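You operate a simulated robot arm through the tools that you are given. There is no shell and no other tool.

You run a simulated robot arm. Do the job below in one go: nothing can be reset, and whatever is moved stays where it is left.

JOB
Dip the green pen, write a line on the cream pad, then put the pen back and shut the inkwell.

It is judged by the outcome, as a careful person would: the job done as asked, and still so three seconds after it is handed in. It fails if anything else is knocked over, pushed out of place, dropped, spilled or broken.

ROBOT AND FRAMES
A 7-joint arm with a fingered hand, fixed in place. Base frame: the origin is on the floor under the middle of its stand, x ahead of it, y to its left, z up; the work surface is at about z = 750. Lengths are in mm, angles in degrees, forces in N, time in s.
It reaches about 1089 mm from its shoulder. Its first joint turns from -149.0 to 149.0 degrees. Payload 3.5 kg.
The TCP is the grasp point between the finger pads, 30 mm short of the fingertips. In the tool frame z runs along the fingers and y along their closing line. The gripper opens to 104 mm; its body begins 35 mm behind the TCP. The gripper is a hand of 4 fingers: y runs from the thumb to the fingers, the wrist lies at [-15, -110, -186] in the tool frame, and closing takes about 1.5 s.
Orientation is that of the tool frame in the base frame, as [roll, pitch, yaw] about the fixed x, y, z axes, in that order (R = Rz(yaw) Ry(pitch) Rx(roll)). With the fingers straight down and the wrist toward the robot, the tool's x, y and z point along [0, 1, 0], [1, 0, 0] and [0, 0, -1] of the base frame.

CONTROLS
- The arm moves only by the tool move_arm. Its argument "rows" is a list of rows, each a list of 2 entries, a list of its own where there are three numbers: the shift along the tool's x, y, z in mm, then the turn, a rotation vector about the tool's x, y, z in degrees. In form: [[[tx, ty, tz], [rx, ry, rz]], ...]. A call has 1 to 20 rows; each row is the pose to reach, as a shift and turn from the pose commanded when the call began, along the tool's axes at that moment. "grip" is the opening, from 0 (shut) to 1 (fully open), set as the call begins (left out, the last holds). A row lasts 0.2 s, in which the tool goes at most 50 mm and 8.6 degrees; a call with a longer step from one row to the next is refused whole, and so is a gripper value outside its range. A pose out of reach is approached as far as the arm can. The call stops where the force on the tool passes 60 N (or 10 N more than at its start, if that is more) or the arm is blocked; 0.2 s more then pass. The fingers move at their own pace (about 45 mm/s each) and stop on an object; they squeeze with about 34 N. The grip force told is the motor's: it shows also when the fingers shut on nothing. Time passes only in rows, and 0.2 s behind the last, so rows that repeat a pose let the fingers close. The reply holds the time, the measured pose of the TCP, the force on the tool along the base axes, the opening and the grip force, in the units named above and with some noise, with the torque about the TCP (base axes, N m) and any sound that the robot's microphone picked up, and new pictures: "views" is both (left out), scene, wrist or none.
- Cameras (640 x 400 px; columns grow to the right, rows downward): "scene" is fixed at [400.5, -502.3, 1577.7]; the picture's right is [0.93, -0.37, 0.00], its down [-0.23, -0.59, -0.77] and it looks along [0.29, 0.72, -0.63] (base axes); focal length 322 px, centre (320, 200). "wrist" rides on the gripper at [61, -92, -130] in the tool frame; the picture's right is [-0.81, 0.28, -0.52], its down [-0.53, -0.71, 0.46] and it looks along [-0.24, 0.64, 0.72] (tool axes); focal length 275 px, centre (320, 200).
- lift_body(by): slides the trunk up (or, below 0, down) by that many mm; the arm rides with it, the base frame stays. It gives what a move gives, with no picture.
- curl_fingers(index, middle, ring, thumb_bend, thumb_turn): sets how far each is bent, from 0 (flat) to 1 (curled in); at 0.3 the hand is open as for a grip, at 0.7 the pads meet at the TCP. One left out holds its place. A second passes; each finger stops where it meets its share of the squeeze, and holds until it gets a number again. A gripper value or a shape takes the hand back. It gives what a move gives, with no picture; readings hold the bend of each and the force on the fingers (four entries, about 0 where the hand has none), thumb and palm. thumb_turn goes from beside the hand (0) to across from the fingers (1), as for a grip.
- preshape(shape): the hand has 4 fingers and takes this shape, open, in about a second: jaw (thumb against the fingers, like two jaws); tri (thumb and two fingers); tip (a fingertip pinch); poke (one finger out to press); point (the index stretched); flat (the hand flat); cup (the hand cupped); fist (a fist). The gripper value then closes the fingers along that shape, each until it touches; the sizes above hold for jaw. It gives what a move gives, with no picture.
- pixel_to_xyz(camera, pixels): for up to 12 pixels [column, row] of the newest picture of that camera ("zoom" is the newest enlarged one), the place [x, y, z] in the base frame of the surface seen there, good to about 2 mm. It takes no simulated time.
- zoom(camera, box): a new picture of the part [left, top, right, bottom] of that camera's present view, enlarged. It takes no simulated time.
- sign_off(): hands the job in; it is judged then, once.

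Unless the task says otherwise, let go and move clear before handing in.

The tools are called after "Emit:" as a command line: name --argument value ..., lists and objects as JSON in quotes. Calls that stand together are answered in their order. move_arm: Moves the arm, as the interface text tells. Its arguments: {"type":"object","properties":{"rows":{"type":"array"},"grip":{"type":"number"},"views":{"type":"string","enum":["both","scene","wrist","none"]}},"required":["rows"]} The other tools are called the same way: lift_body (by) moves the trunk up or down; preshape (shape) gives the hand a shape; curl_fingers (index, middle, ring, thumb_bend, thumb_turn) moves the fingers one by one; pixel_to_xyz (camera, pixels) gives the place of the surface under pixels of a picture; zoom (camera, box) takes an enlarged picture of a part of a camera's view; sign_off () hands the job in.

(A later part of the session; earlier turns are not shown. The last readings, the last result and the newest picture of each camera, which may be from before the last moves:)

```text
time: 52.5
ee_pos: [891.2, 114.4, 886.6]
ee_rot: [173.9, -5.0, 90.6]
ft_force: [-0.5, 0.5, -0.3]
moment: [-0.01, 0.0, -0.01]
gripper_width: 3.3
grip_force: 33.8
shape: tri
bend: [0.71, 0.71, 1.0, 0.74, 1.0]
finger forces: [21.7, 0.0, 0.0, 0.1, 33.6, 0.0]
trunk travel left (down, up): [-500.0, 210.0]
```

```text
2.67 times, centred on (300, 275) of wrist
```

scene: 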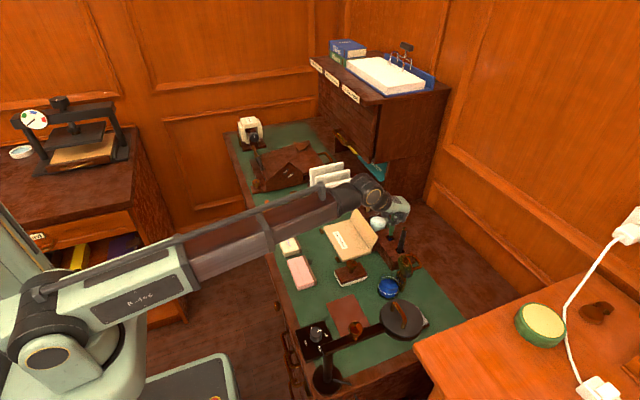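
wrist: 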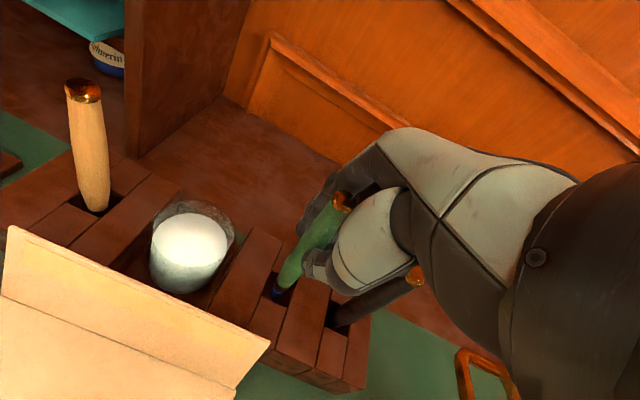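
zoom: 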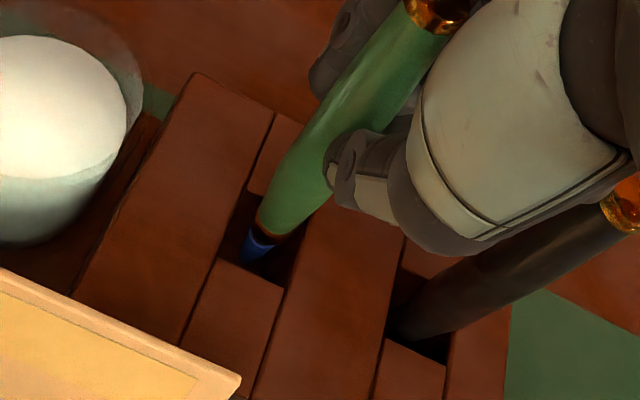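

The pen is in the hole, touching nothing. I lower a further 17 mm toward the bottom.

Emit:
move_arm --rows '[[[-0.4, -0.5, 5], [0, 0, 0]], [[-0.9, -1.05, 9.9], [0, 0, 0]], [[-1.3, -1.5, 14], [0, 0, 0]], [[-1.5, -1.8, 16.8], [0, 0, 0]], [[-1.5, -1.8, 16.8], [0, 0, 0]]]'

Emit:
zoom --camera "scene" --box '[370, 200, 420, 260]'

Emit:
zoom --camera "wrist" --box '[220, 200, 380, 350]'

```text
time: 53.7
ee_pos: [891.7, 115.4, 870.4]
ee_rot: [174.0, -5.0, 90.6]
ft_force: [0.4, 0.1, 0.0]
moment: [0.02, -0.04, -0.03]
gripper_width: 3.6
grip_force: 34.0
shape: tri
bend: [0.71, 0.71, 1.0, 0.74, 1.0]
finger forces: [21.8, 0.0, 0.0, 0.0, 33.6, 0.0]
trunk travel left (down, up): [-500.0, 210.0]
```

scene: 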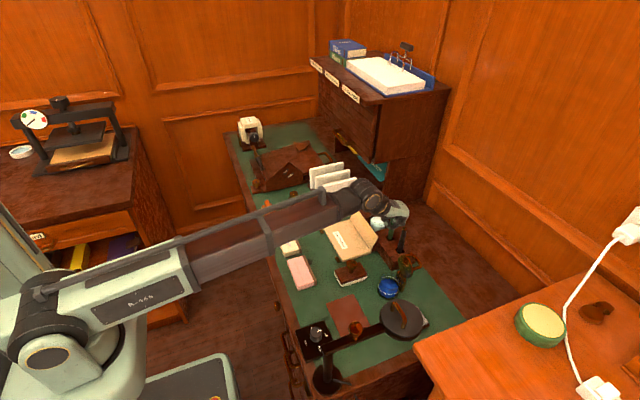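
wrist: 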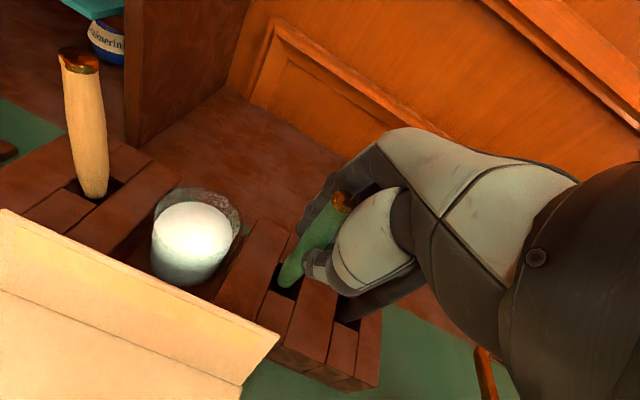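

```text
6.67 times, centred on (395, 230) of scene
```

zoom: 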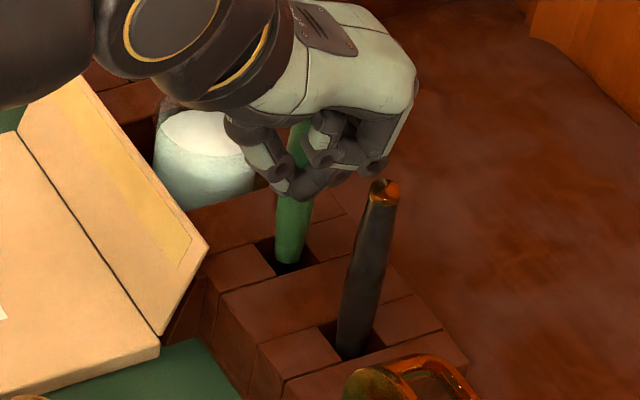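

```text
2.67 times, centred on (300, 275) of wrist
```

zoom: 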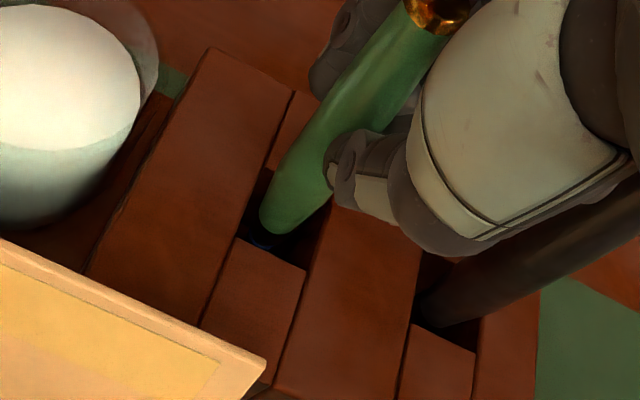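

Still no contact (force ≈ 0), a few mm left to the bottom. I lower 4.5 mm more in small steps.

Emit:
move_arm --rows '[[[-0.1, -0.1, 1.2], [0, 0, 0]], [[-0.2, -0.25, 2.4], [0, 0, 0]], [[-0.3, -0.4, 3.5], [0, 0, 0]], [[-0.4, -0.5, 4.5], [0, 0, 0]], [[-0.4, -0.5, 4.5], [0, 0, 0]]]' --views "none"

```text
time: 54.9
ee_pos: [890.3, 113.5, 865.8]
ee_rot: [174.0, -5.0, 90.5]
ft_force: [0.3, 0.5, 2.7]
moment: [0.04, -0.03, 0.0]
gripper_width: 3.8
grip_force: 33.7
shape: tri
bend: [0.71, 0.71, 1.0, 0.74, 1.0]
finger forces: [22.1, 0.1, 0.0, 0.1, 34.2, 0.0]
trunk travel left (down, up): [-500.0, 210.0]
```

A light 2.7 N upward force tells me the pen stands on the hole's bottom. I open the tripod partway to release it, then look.

Emit:
move_arm --rows '[[[0, 0, 0], [0, 0, 0]], [[0, 0, 0], [0, 0, 0]], [[0, 0, 0], [0, 0, 0]], [[0, 0, 0], [0, 0, 0]], [[0, 0, 0], [0, 0, 0]]]' --grip 0.45

Emit:
zoom --camera "scene" --box '[370, 200, 420, 260]'

Emit:
zoom --camera "wrist" --box '[220, 200, 380, 350]'

```text
time: 56.1
ee_pos: [891.8, 113.4, 864.7]
ee_rot: [173.9, -5.0, 90.6]
ft_force: [0.7, -1.2, -0.6]
moment: [0.01, 0.03, 0.0]
gripper_width: 46.5
grip_force: 0.1
shape: tri
bend: [0.74, 0.47, 0.99, 0.71, 1.0]
finger forces: [0.1, 0.1, 0.0, 0.0, 0.0, 0.0]
trunk travel left (down, up): [-500.0, 210.0]
```

scene: 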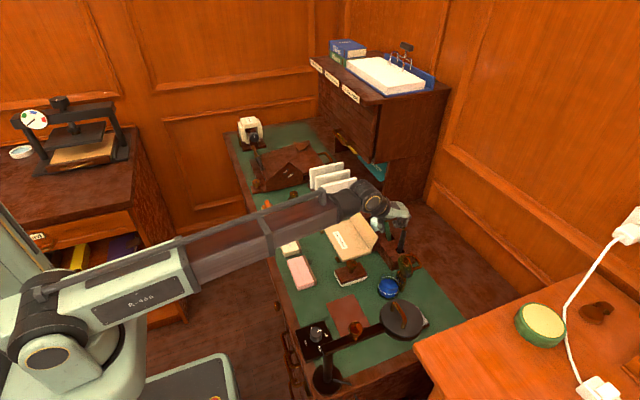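
wrist: 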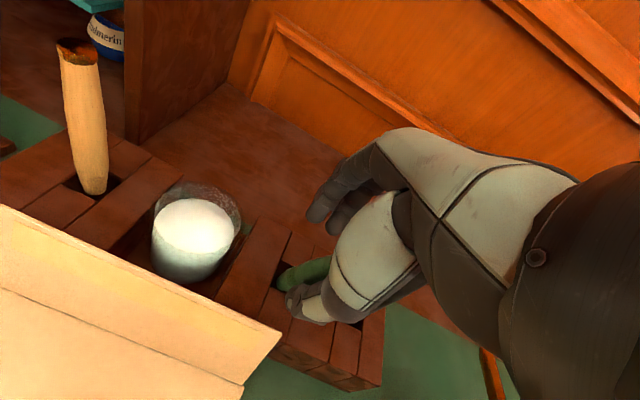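

```text
6.67 times, centred on (395, 230) of scene
```

zoom: 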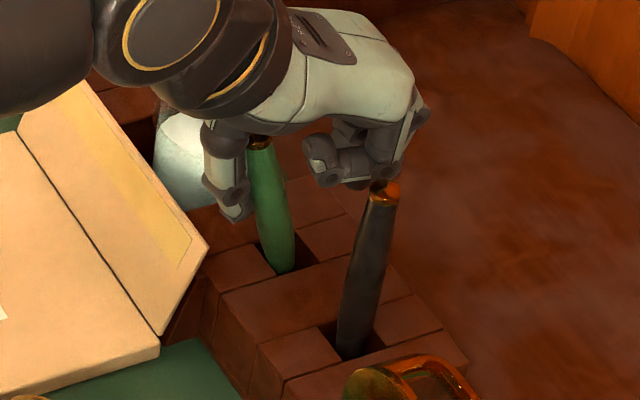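

```text
2.67 times, centred on (300, 275) of wrist
```

zoom: 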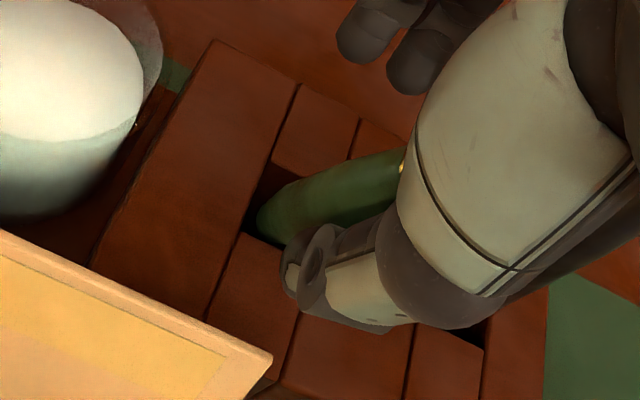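

The pen is released in its hole but leans toward the thumb. I'll measure its lean before withdrawing.

Emit:
pixel_to_xyz --camera "zoom" --pixels '[[265, 215], [300, 200], [340, 180], [380, 165], [400, 160], [280, 240]]'

Emit:
zoom --camera "scene" --box '[370, 210, 410, 250]'

Emit:
pixel_to_xyz --camera "zoom" --pixels '[[272, 80], [270, 110], [275, 150], [290, 200], [305, 250], [310, 275], [240, 150], [225, 180], [245, 190], [330, 270], [280, 270], [300, 285]]'

```text
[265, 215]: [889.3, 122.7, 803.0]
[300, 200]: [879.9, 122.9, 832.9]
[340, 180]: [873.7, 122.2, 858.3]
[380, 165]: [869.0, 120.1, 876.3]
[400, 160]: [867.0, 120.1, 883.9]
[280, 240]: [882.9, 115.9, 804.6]
```

```text
10.00 times, centred on (390, 230) of scene
```

zoom: 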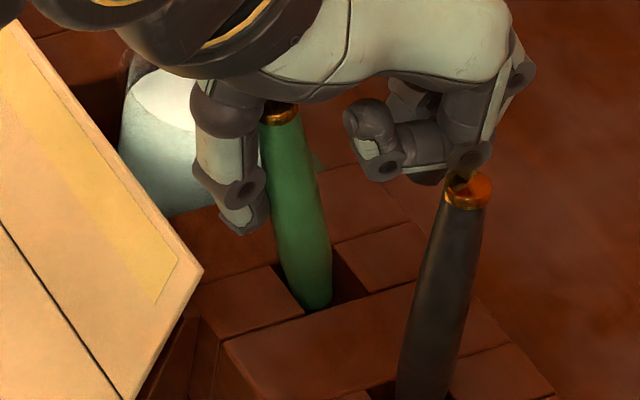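

```text
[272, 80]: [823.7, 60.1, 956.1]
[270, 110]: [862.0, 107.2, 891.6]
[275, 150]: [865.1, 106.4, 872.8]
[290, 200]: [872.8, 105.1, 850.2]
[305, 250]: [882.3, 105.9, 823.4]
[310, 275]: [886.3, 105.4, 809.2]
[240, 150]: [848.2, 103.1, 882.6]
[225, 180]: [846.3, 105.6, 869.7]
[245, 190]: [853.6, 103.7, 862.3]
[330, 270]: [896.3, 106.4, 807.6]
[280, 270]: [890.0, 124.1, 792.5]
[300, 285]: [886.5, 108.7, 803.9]
```

The pen leans about 16° toward −x against the thumb and the hole's near edge. I'll use the thumb to nudge it upright, moving +x slowly, then check.

Emit:
move_arm --rows '[[[0, 2.5, 0.3], [0, 0, 0]], [[0, 5, 0.5], [0, 0, 0]], [[0, 7.5, 0.8], [0, 0, 0]], [[0, 10, 1.0], [0, 0, 0]], [[0, 12.5, 1.3], [0, 0, 0]], [[0, 15, 1.6], [0, 0, 0]], [[0, 17.5, 1.8], [0, 0, 0]], [[0, 17.5, 1.8], [0, 0, 0]]]'

Emit:
zoom --camera "scene" --box '[370, 210, 410, 250]'

Emit:
pixel_to_xyz --camera "zoom" --pixels '[[285, 130], [290, 150], [295, 180], [300, 200], [305, 220], [308, 250], [312, 275], [300, 110]]'

Emit:
zoom --camera "wrist" --box '[220, 200, 380, 350]'

```text
time: 57.9
ee_pos: [909.4, 114.9, 864.7]
ee_rot: [174.1, -5.0, 90.4]
ft_force: [-0.2, -0.7, 0.1]
moment: [0.02, 0.05, 0.03]
gripper_width: 46.7
grip_force: 0.0
shape: tri
bend: [0.74, 0.47, 0.99, 0.71, 1.0]
finger forces: [0.1, 0.1, 0.0, 0.1, 0.1, 0.1]
trunk travel left (down, up): [-500.0, 210.0]
```

scene: 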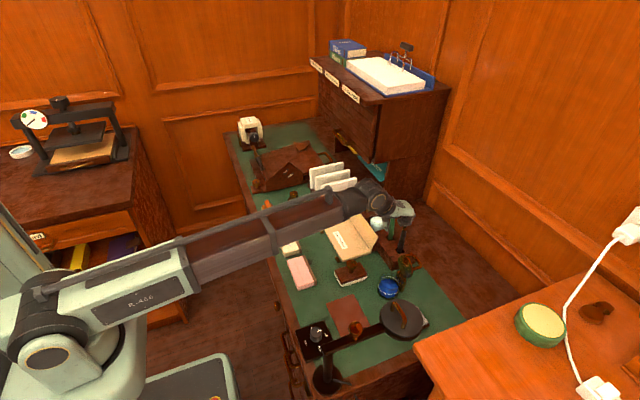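
wrist: 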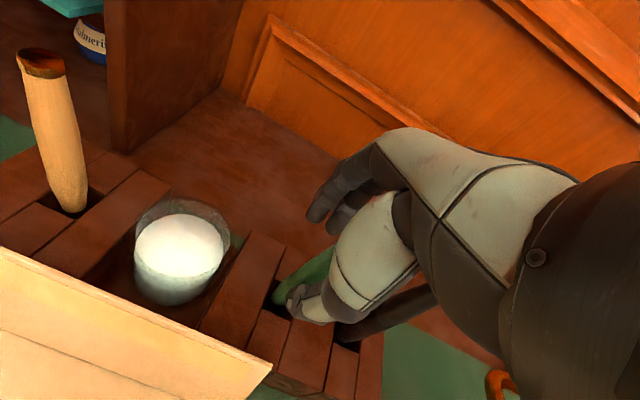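

```text
10.00 times, centred on (390, 230) of scene
```

zoom: 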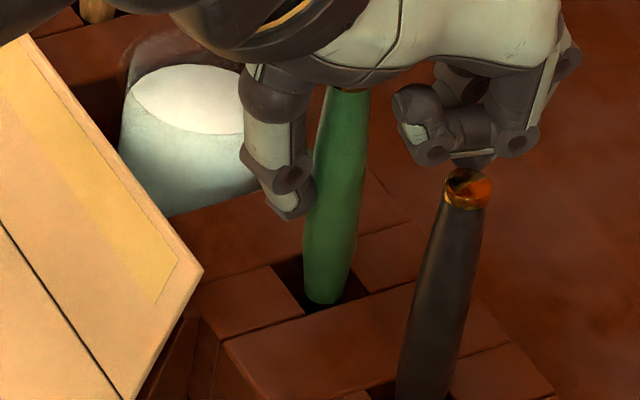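

```text
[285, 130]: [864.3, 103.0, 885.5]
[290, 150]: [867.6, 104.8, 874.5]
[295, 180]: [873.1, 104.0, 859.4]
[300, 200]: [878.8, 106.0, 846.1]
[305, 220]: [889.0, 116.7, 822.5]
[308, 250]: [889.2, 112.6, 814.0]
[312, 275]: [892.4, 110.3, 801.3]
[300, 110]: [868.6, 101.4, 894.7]
```

```text
2.67 times, centred on (300, 275) of wrist
```

zoom: 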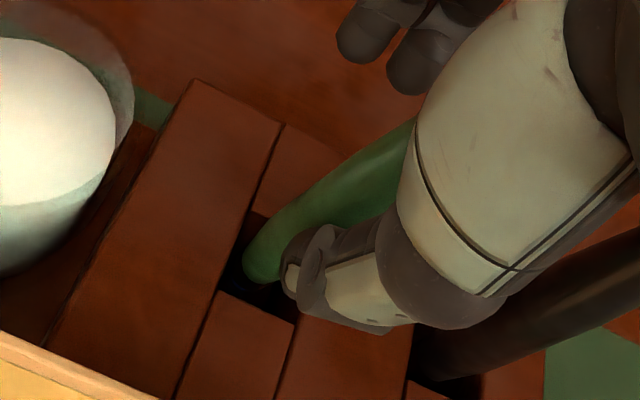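

The pen is nearly upright now (about 4° left). I measure along its axis to judge the remaining nudge.

Emit:
pixel_to_xyz --camera "scene" --pixels '[[392.2, 221], [391.9, 224], [391.6, 228], [391.2, 232], [390.8, 236], [390.5, 239], [404.5, 230], [403.5, 235], [402.5, 240], [401.5, 245]]'

Emit:
pixel_to_xyz --camera "wrist" --pixels '[[278, 299], [285, 290], [293, 281], [305, 272], [315, 264], [321, 259]]'

```text
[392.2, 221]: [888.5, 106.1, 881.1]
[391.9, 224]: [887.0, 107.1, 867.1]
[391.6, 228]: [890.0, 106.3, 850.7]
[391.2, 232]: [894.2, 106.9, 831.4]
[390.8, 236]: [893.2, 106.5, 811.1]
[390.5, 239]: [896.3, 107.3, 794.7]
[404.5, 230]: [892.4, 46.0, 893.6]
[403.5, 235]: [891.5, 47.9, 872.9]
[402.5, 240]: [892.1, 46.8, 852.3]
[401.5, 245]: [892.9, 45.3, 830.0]
```

```text
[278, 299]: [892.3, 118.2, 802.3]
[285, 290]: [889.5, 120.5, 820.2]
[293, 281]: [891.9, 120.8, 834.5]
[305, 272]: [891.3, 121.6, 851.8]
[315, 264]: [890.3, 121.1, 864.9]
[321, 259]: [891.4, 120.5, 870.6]
```

About 3–4° of lean remains toward −x. I nudge 4 mm more.

Emit:
move_arm --rows '[[[0, 1.3, 0.15], [0, 0, 0]], [[0, 2.6, 0.3], [0, 0, 0]], [[0, 4, 0.4], [0, 0, 0]], [[0, 4, 0.4], [0, 0, 0]]]'

Emit:
zoom --camera "scene" --box '[370, 210, 410, 250]'

Emit:
pixel_to_xyz --camera "scene" --pixels '[[393.2, 221], [392.7, 224], [392, 228], [391.5, 232], [390.8, 236], [390.5, 239]]'

Emit:
zoom --camera "wrist" --box '[220, 200, 380, 350]'

```text
time: 58.9
ee_pos: [913.3, 115.3, 865.2]
ee_rot: [173.9, -5.0, 90.5]
ft_force: [0.2, -0.6, 0.6]
moment: [-0.02, 0.03, 0.0]
gripper_width: 46.6
grip_force: 0.0
shape: tri
bend: [0.74, 0.47, 0.99, 0.71, 1.0]
finger forces: [0.0, 0.1, 0.0, 0.0, 0.0, 0.0]
trunk travel left (down, up): [-500.0, 210.0]
```

scene: 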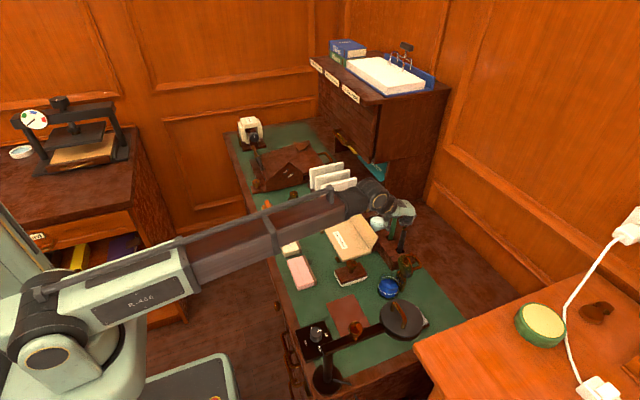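
wrist: 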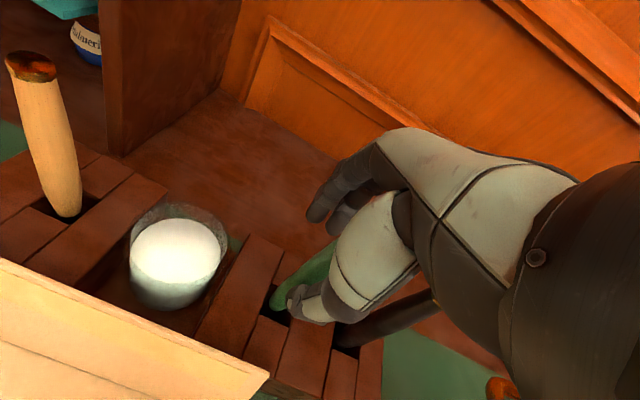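

```text
10.00 times, centred on (390, 230) of scene
```

zoom: 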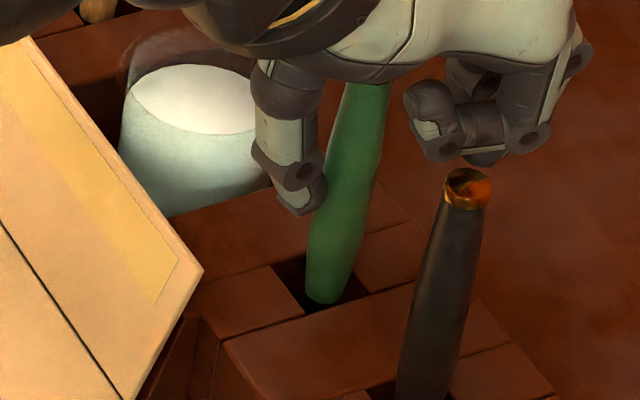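

```text
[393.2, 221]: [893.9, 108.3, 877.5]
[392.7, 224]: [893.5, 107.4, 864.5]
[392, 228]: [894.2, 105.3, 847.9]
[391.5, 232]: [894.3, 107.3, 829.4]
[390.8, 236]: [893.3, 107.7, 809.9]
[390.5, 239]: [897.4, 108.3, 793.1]
```

```text
2.67 times, centred on (300, 275) of wrist
```

zoom: 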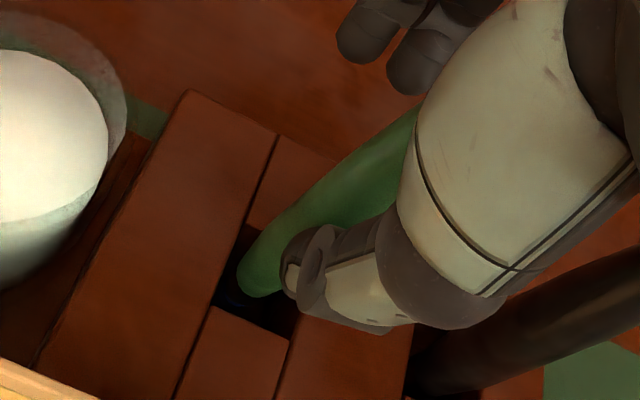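

The pen is now upright (x≈894 at every height, parallel to the black pen). I withdraw the thumb slowly in −x and see whether it stands.

Emit:
move_arm --rows '[[[0, -1, -0.1], [0, 0, 0]], [[0, -2.5, -0.3], [0, 0, 0]], [[0, -5, -0.5], [0, 0, 0]], [[0, -7, -0.7], [0, 0, 0]], [[0, -9, -0.9], [0, 0, 0]], [[0, -9, -0.9], [0, 0, 0]]]'

Emit:
zoom --camera "scene" --box '[370, 210, 410, 250]'

Emit:
pixel_to_xyz --camera "scene" --pixels '[[393.2, 221], [392.7, 224], [392, 228], [391.5, 232], [390.8, 236], [390.5, 239]]'

```text
time: 60.3
ee_pos: [904.1, 114.2, 864.7]
ee_rot: [174.0, -5.0, 90.6]
ft_force: [0.0, -0.7, 0.6]
moment: [0.03, 0.0, -0.02]
gripper_width: 46.6
grip_force: 0.0
shape: tri
bend: [0.74, 0.47, 0.99, 0.71, 1.0]
finger forces: [0.0, 0.1, 0.0, 0.0, 0.0, 0.1]
trunk travel left (down, up): [-500.0, 210.0]
```

scene: 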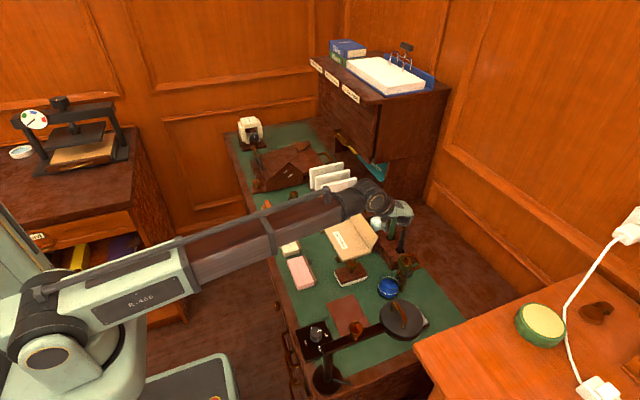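
wrist: 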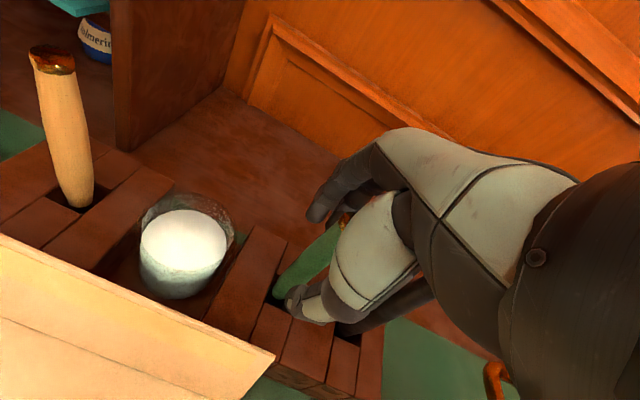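

```text
10.00 times, centred on (390, 230) of scene
```

zoom: 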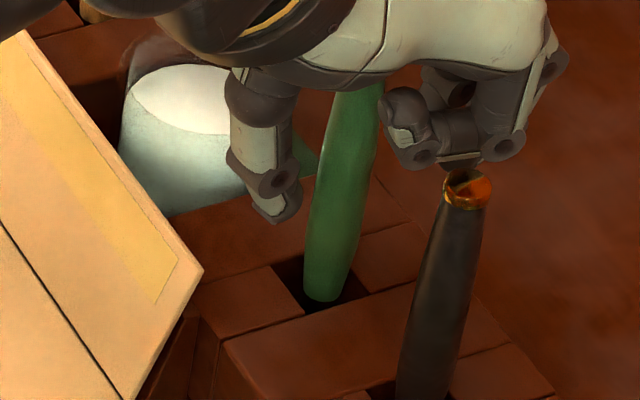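

```text
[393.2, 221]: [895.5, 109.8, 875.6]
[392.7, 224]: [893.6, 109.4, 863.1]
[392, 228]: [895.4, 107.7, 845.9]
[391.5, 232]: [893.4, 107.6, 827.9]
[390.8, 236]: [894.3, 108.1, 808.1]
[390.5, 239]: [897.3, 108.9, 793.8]
```

The pen stands upright on its own, with the thumb clear of it. I lift the hand straight up slowly so nothing brushes the pen.

Emit:
move_arm --rows '[[[0.35, 0.4, -4], [0, 0, 0]], [[0.9, 1, -9.9], [0, 0, 0]], [[1.75, 2.1, -19.8], [0, 0, 0]], [[2.6, 3.1, -29.7], [0, 0, 0]], [[3.5, 4.2, -39.6], [0, 0, 0]], [[4.8, 5.7, -54.5], [0, 0, 0]], [[6.1, 7.3, -69.4], [0, 0, 0]], [[7.8, 9.4, -89.2], [0, 0, 0]]]'

Emit:
zoom --camera "scene" --box '[370, 190, 430, 260]'

Emit:
zoom --camera "wrist" --box '[200, 200, 380, 380]'

```text
time: 62.1
ee_pos: [902.4, 114.3, 955.5]
ee_rot: [174.0, -5.0, 90.5]
ft_force: [0.2, -0.6, 0.1]
moment: [-0.02, -0.01, 0.03]
gripper_width: 46.4
grip_force: 0.0
shape: tri
bend: [0.74, 0.47, 0.99, 0.71, 1.0]
finger forces: [0.1, 0.1, 0.0, 0.1, 0.0, 0.1]
trunk travel left (down, up): [-500.0, 210.0]
```

scene: 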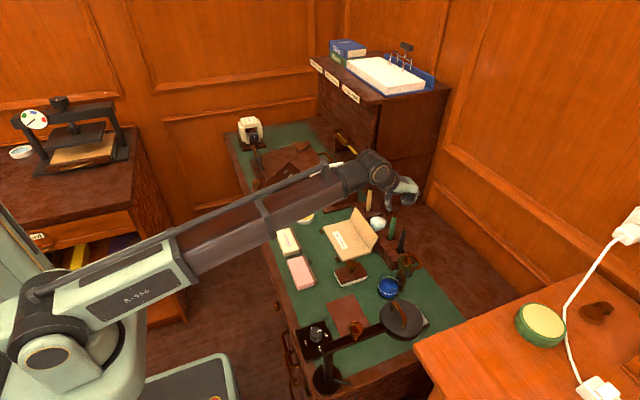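
wrist: 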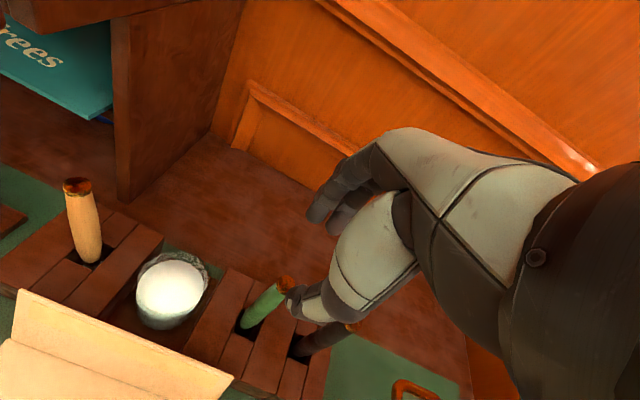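

```text
5.71 times, centred on (400, 225) of scene
```

zoom: 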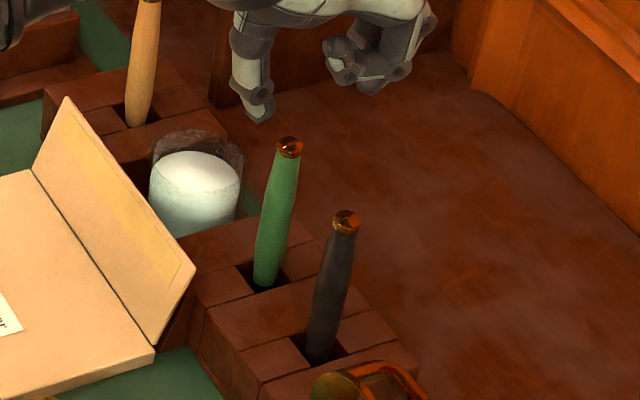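

```text
2.22 times, centred on (290, 290) of wrist
```

zoom: 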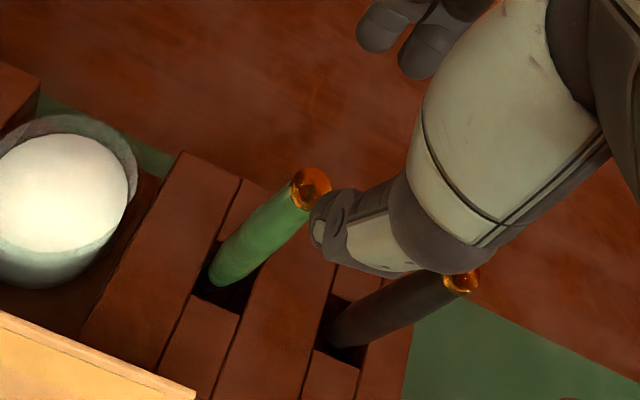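

The green pen stands upright in its own hole again, and the black pen is untouched. Next the inkwell: I reshape the hand to jaw up here and move across, above the black pen, toward the open lid.

Emit:
preshape --shape "jaw"

Emit:
move_arm --rows '[[[-10, 0.6, -5], [0.4, -0.3, 0]], [[-29, 1.7, -6.5], [1.1, -0.9, 0.04]], [[-49, 2.9, -8], [1.9, -1.6, 0.08]], [[-69, 4.1, -9.6], [2.7, -2.2, 0.1]], [[-89, 5.2, -11.6], [3.4, -2.9, 0.14]], [[-109, 6.4, -13.4], [4.2, -3.5, 0.17]], [[-129, 7.6, -15.4], [5, -4.1, 0.2]], [[-146, 8.6, -17], [5.6, -4.7, 0.22]], [[-156, 9.2, -17.8], [6, -5, 0.24]], [[-156, 9.2, -17.8], [6, -5, 0.24]]]' --grip 0.1

Emit:
zoom --camera "scene" --box '[360, 190, 450, 300]'

```text
time: 63.0
ee_pos: [903.7, 115.1, 955.3]
ee_rot: [174.0, -5.1, 90.6]
ft_force: [0.4, -0.3, -0.3]
moment: [0.0, 0.03, 0.01]
gripper_width: 103.7
grip_force: 0.1
shape: jaw
bend: [0.3, 0.3, 0.3, 0.3, 0.98]
finger forces: [0.0, 0.0, 0.0, 0.0, 0.0, 0.1]
trunk travel left (down, up): [-500.0, 210.0]
```

```text
time: 65.2
ee_pos: [911.3, -43.0, 962.6]
ee_rot: [180.0, 0.1, 89.9]
ft_force: [0.1, 0.1, -0.3]
moment: [0.02, -0.02, 0.0]
gripper_width: 10.5
grip_force: 0.1
shape: jaw
bend: [0.72, 0.64, 0.63, 0.73, 1.0]
finger forces: [0.1, 0.1, 0.0, 0.0, 0.0, 0.1]
trunk travel left (down, up): [-500.0, 210.0]
```

scene: 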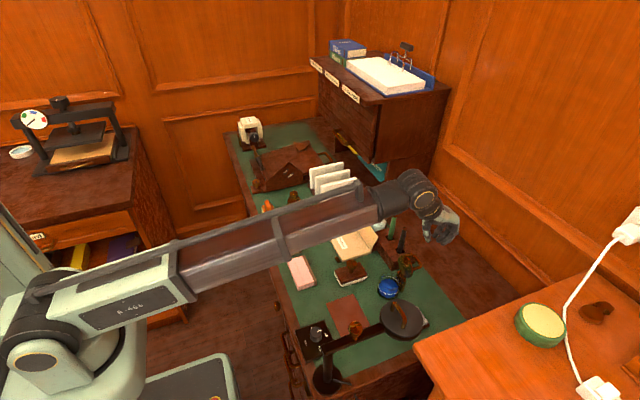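
wrist: 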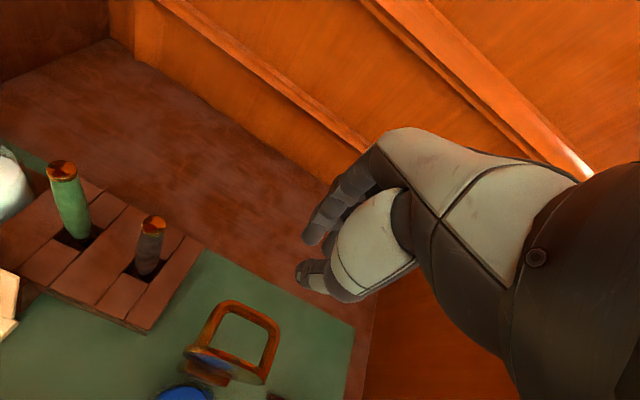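

```text
3.64 times, centred on (405, 245) of scene
```

zoom: 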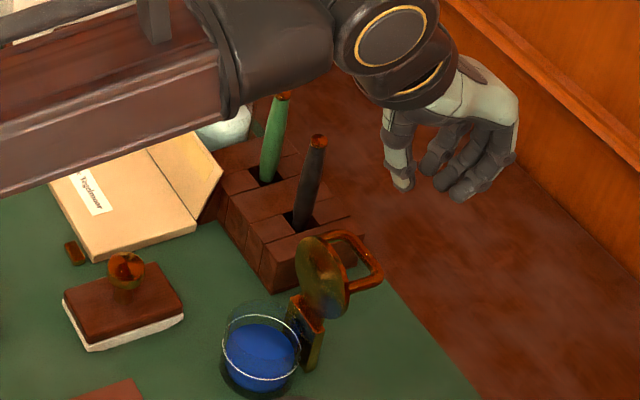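

The green pen is still standing, and the lid is still open. I measure the lid's bar again from the wrist view before approaching.

Emit:
zoom --camera "wrist" --box '[160, 280, 310, 400]'

Emit:
pixel_to_xyz --camera "zoom" --pixels '[[270, 85], [320, 95], [370, 115], [240, 110], [210, 170], [390, 170], [360, 240], [180, 250], [250, 300], [330, 300], [130, 240], [260, 270]]'

```text
3.33 times, centred on (235, 340) of wrist
```

zoom: 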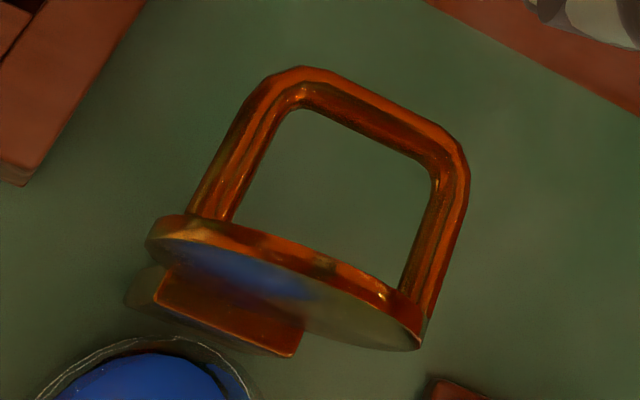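

```text
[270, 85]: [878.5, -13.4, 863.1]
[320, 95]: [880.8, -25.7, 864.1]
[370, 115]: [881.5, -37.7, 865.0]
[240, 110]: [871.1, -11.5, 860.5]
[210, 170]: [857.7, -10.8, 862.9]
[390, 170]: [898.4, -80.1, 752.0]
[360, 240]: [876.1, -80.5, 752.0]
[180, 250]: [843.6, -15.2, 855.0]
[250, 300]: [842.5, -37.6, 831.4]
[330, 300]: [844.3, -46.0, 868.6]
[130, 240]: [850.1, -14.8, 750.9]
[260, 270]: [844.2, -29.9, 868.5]
```

The bar rests at ≈(882, y −13…−72, 860), so the lid stands at about 91°. I tilt the hand to 30° and come to a spot 50 mm back along the fingers from the bar.

Emit:
move_arm --rows '[[[0, -0.5, 5], [7, 0, 0]], [[0, -1, 12], [14, 0, 0]], [[0, -1.5, 20], [21, 0, 0]], [[0, -2, 30], [27, 0, 0]], [[0, -2, 40], [30, 0, 0]], [[0, -2, 47.5], [30, 0, 0]], [[0, -2, 47.5], [30, 0, 0]]]' --grip 0.1

Emit:
zoom --camera "scene" --box '[370, 210, 440, 300]'

Emit:
zoom --camera "wrist" --box '[180, 180, 380, 380]'

```text
time: 66.8
ee_pos: [909.8, -42.0, 913.0]
ee_rot: [-150.0, -0.1, 89.9]
ft_force: [-0.7, 0.3, -0.8]
moment: [-0.03, 0.0, 0.01]
gripper_width: 10.6
grip_force: 0.0
shape: jaw
bend: [0.72, 0.64, 0.63, 0.73, 1.0]
finger forces: [0.0, 0.1, 0.0, 0.1, 0.0, 0.0]
trunk travel left (down, up): [-500.0, 210.0]
```

scene: 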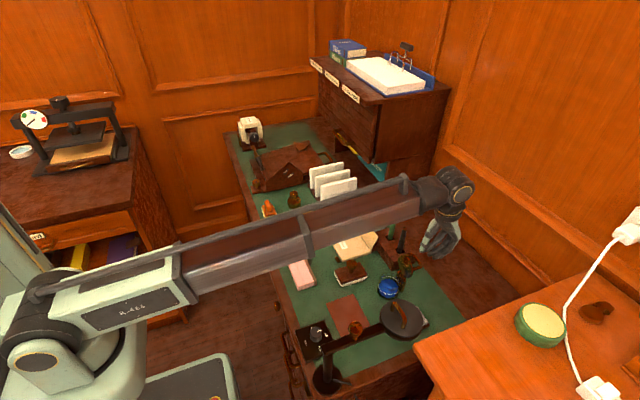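
wrist: 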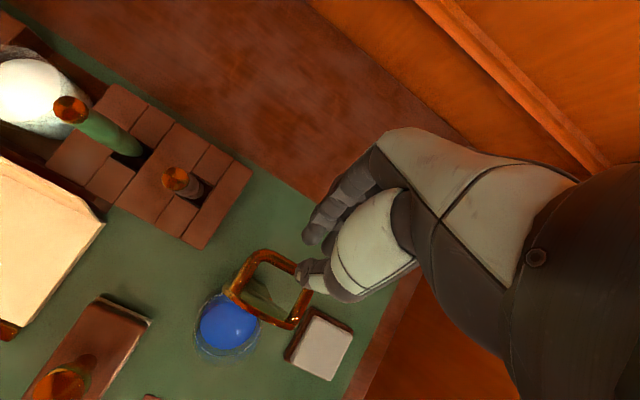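

```text
4.44 times, centred on (405, 255) of scene
```

zoom: 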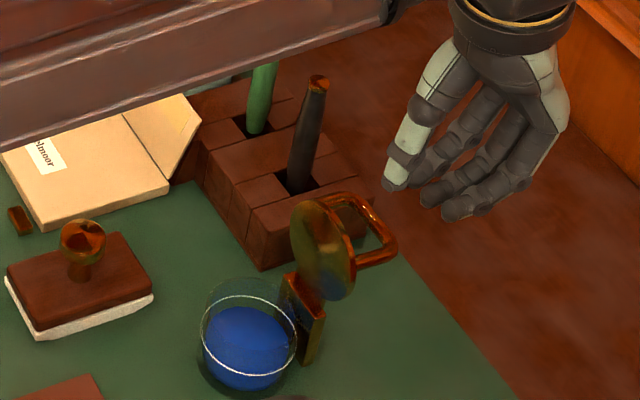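

```text
2.00 times, centred on (280, 280) of wrist
```

zoom: 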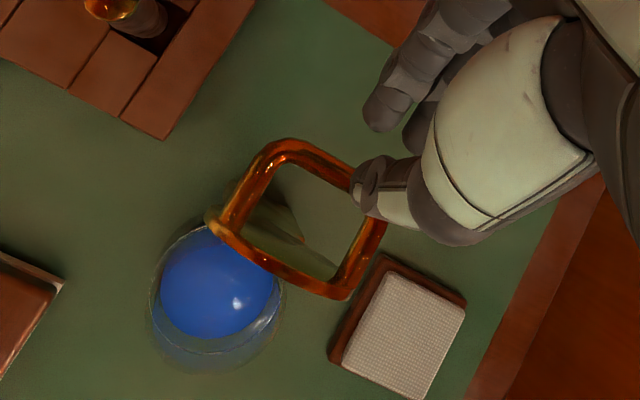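

Aligned: the thumb will go on the lid side of the bar and the fingers beyond it. I advance along the fingers in small steps.

Emit:
move_arm --rows '[[[0, 0, 8], [0, 0, 0]], [[0, 0, 16], [0, 0, 0]], [[0, 0, 24], [0, 0, 0]], [[0, 0, 30], [0, 0, 0]], [[0, 0, 30], [0, 0, 0]]]'

Emit:
zoom --camera "scene" --box '[375, 230, 425, 290]'

Emit:
zoom --camera "wrist" --box '[200, 200, 360, 360]'

```text
time: 68.0
ee_pos: [894.9, -42.0, 886.2]
ee_rot: [-150.0, 0.0, 89.9]
ft_force: [0.0, -0.2, 0.0]
moment: [-0.04, 0.01, 0.0]
gripper_width: 10.5
grip_force: 0.1
shape: jaw
bend: [0.72, 0.64, 0.63, 0.73, 1.0]
finger forces: [0.2, 0.1, 0.0, 0.1, 0.0, 0.0]
trunk travel left (down, up): [-500.0, 210.0]
```

scene: 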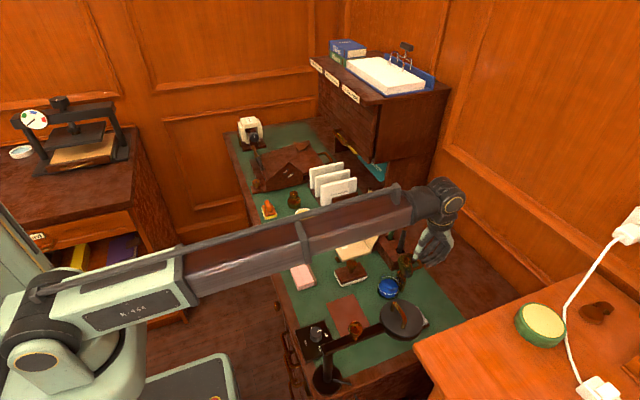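
wrist: 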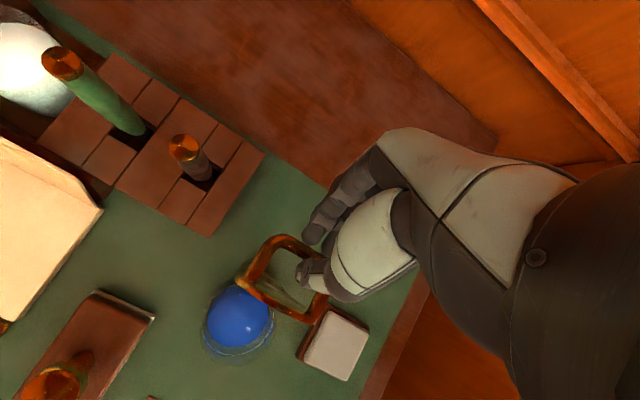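

```text
6.67 times, centred on (400, 260) of scene
```

zoom: 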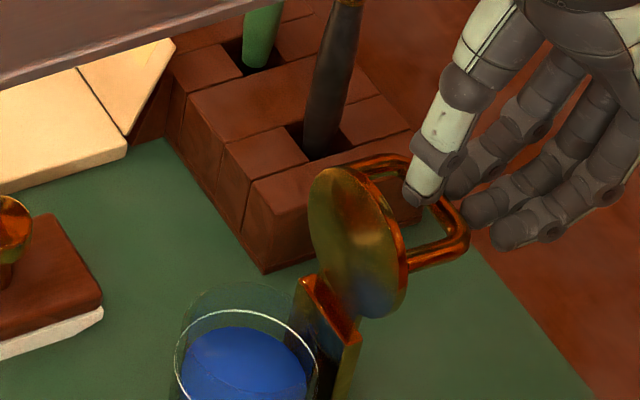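

```text
2.50 times, centred on (280, 280) of wrist
```

zoom: 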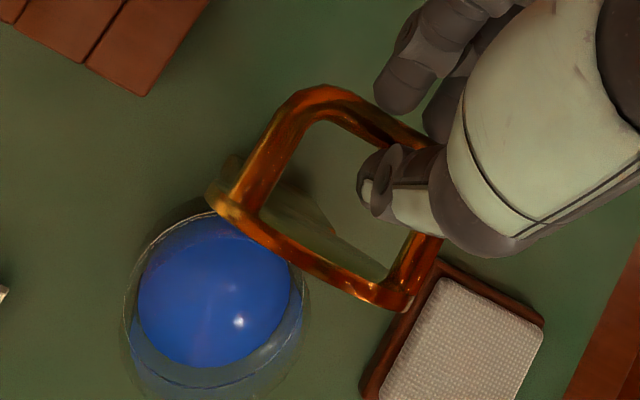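

The thumb tip is entering the space between bar and lid, the fingers outside the bar. I advance the remaining 20 mm.

Emit:
move_arm --rows '[[[0, 0, 5], [0, 0, 0]], [[0, 0, 10], [0, 0, 0]], [[0, 0, 15], [0, 0, 0]], [[0, 0, 19], [0, 0, 0]], [[0, 0, 19], [0, 0, 0]]]'

Emit:
zoom --camera "scene" --box '[375, 230, 425, 290]'

Emit:
zoom --camera "wrist" --box '[200, 200, 360, 360]'

```text
time: 69.2
ee_pos: [885.4, -42.4, 871.5]
ee_rot: [-150.0, 0.0, 90.0]
ft_force: [0.2, 0.5, 0.2]
moment: [0.0, 0.02, 0.01]
gripper_width: 10.7
grip_force: 0.1
shape: jaw
bend: [0.72, 0.64, 0.63, 0.73, 1.0]
finger forces: [0.0, 0.1, 0.1, 0.0, 0.1, 0.0]
trunk travel left (down, up): [-500.0, 210.0]
```

scene: 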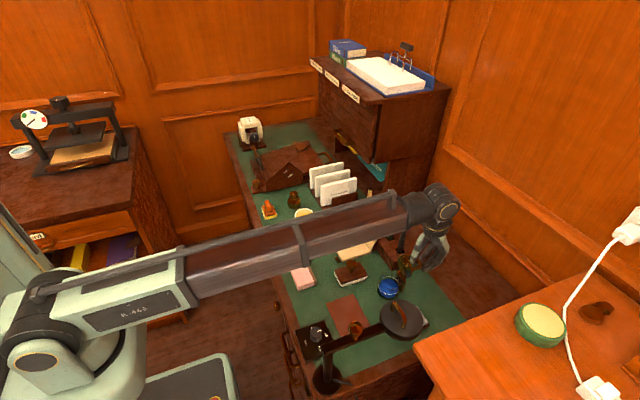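
wrist: 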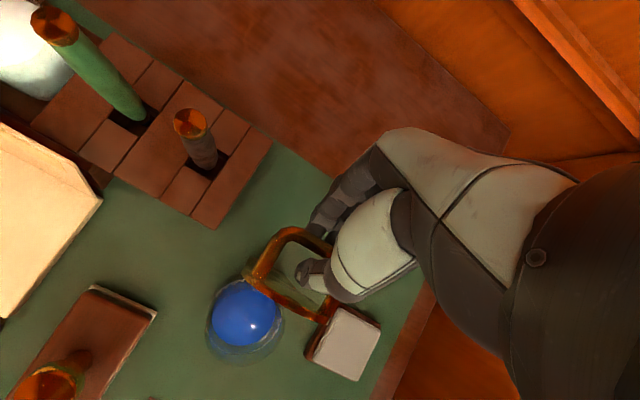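

```text
6.67 times, centred on (400, 260) of scene
```

zoom: 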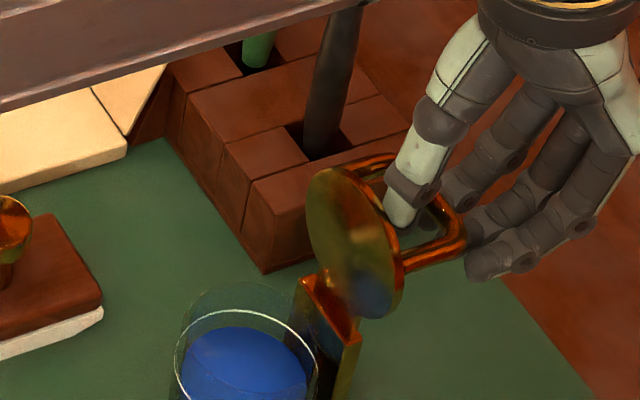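

```text
2.50 times, centred on (280, 280) of wrist
```

zoom: 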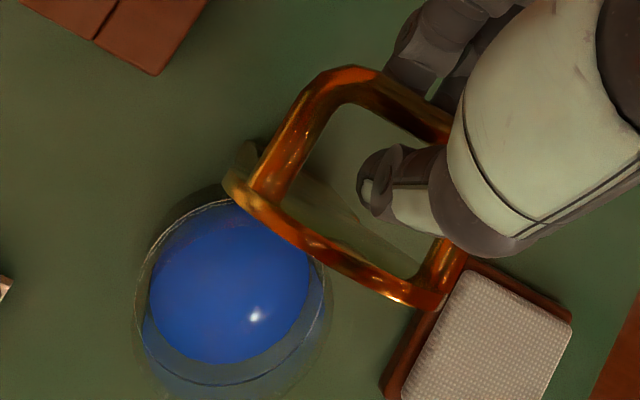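

The bar is caged between thumb (inside the arch) and fingers, with no contact force. I now guide the lid back over along its arc, first to about 65°.

Emit:
move_arm --rows '[[[0, -3.9, -0.1], [-1.5, 0, 0]], [[0, -7.8, -0.2], [-3, 0, 0]], [[0, -14, 0.3], [-4.5, 0, 0]], [[0, -20.4, 0.8], [-6, 0, 0]], [[0, -26.6, 2.3], [-8, 0, 0]], [[0, -32.9, 4.1], [-10, 0, 0]], [[0, -32.9, 4.1], [-10, 0, 0]]]'

Emit:
zoom --camera "scene" --box '[370, 230, 420, 290]'

Emit:
zoom --camera "wrist" --box '[200, 200, 360, 360]'

```text
time: 70.8
ee_pos: [854.8, -42.5, 884.0]
ee_rot: [-160.1, -0.1, 89.9]
ft_force: [-0.4, 0.0, 0.0]
moment: [-0.02, 0.0, 0.03]
gripper_width: 10.7
grip_force: 0.1
shape: jaw
bend: [0.72, 0.64, 0.63, 0.73, 1.0]
finger forces: [0.1, 0.0, 0.0, 0.1, 0.0, 0.0]
trunk travel left (down, up): [-500.0, 210.0]
```

scene: 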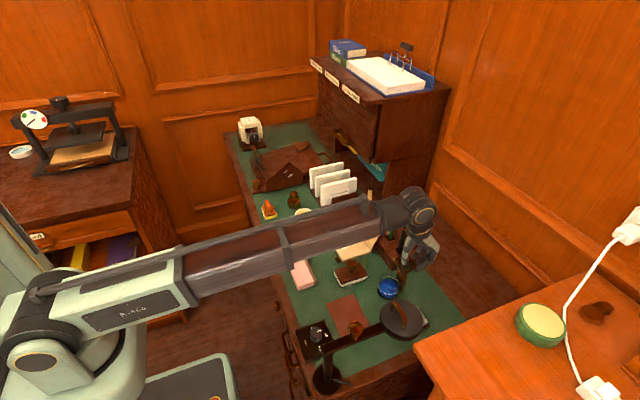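
wrist: 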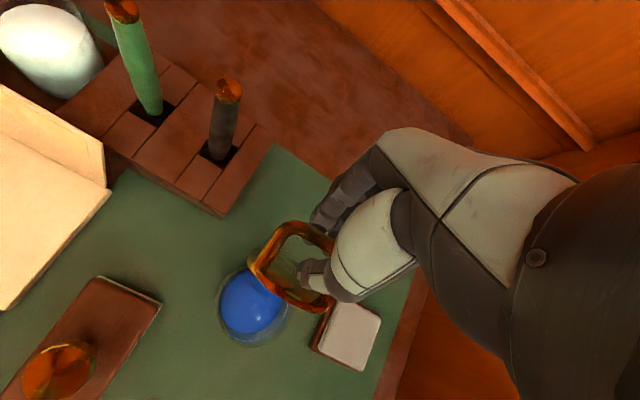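

```text
6.67 times, centred on (395, 260) of scene
```

zoom: 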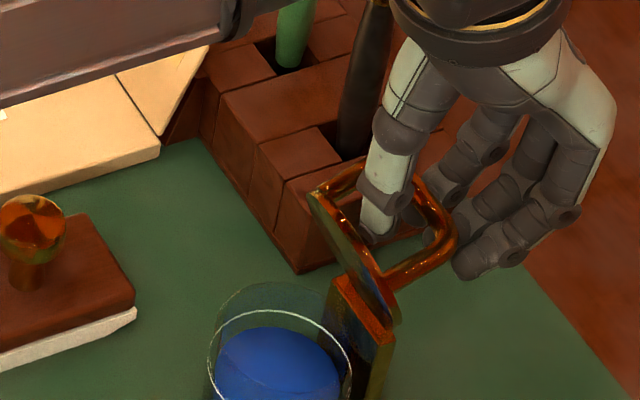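

```text
2.50 times, centred on (280, 280) of wrist
```

zoom: 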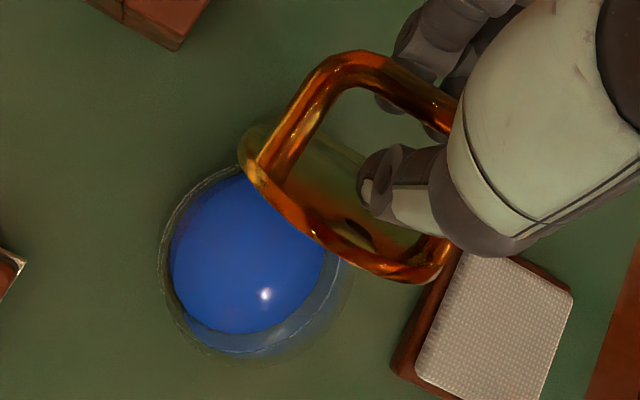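

The lid follows, with no force. I keep lowering it along the arc to about 30°.

Emit:
move_arm --rows '[[[0, -6.2, 1.4], [-1.5, 0, 0]], [[0, -12.2, 3.1], [-3, 0, 0]], [[0, -18.1, 5.5], [-4.5, 0, 0]], [[0, -23.8, 8.2], [-6, 0, 0]], [[0, -29.1, 11.6], [-7.5, 0, 0]], [[0, -34.2, 15.2], [-9, 0, 0]], [[0, -38.9, 19.4], [-10.5, 0, 0]], [[0, -38.9, 19.4], [-10.5, 0, 0]]]'

Emit:
zoom --camera "scene" --box '[365, 235, 415, 295]'

Emit:
zoom --camera "wrist" --box '[200, 200, 360, 360]'

```text
time: 72.6
ee_pos: [812.4, -41.8, 879.1]
ee_rot: [-170.5, 0.0, 89.9]
ft_force: [0.3, 0.6, -0.7]
moment: [0.03, -0.01, 0.01]
gripper_width: 10.5
grip_force: 0.1
shape: jaw
bend: [0.72, 0.64, 0.63, 0.73, 1.0]
finger forces: [0.0, 0.0, 0.3, 0.1, 0.0, 0.0]
trunk travel left (down, up): [-500.0, 210.0]
```

scene: 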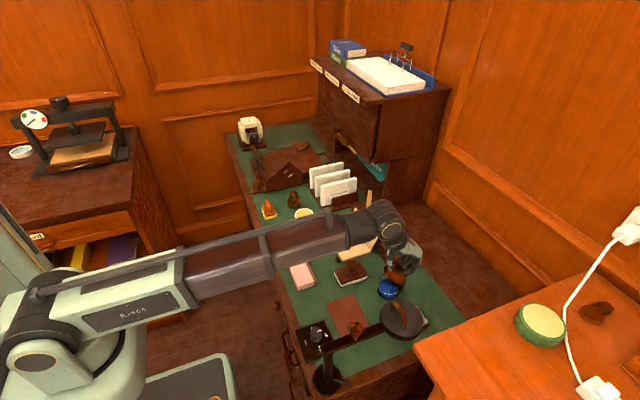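
wrist: 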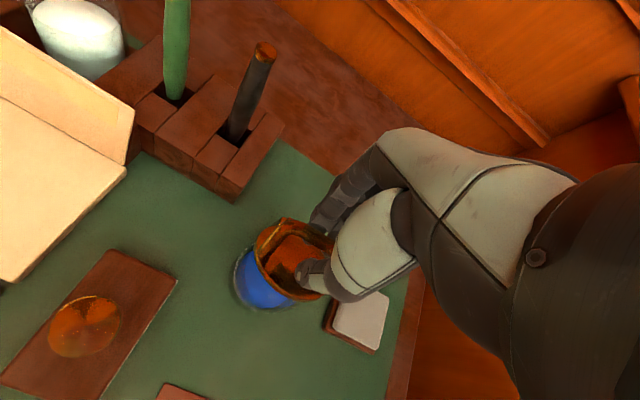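

```text
6.67 times, centred on (390, 265) of scene
```

zoom: 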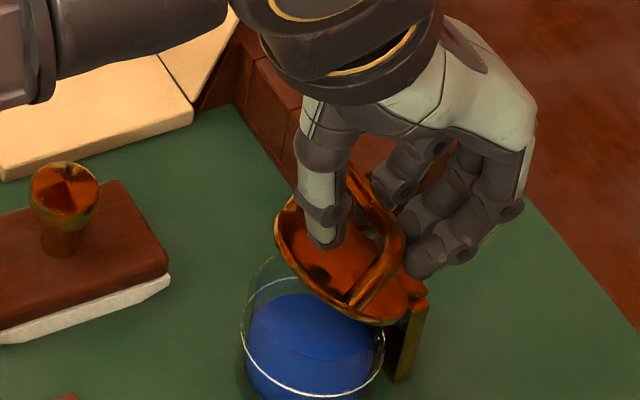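

```text
2.50 times, centred on (280, 280) of wrist
```

zoom: 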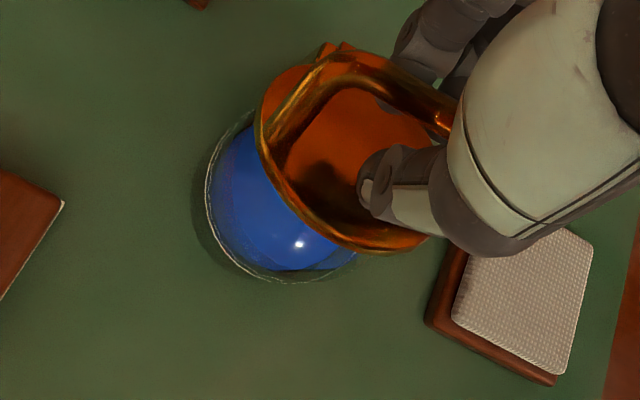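

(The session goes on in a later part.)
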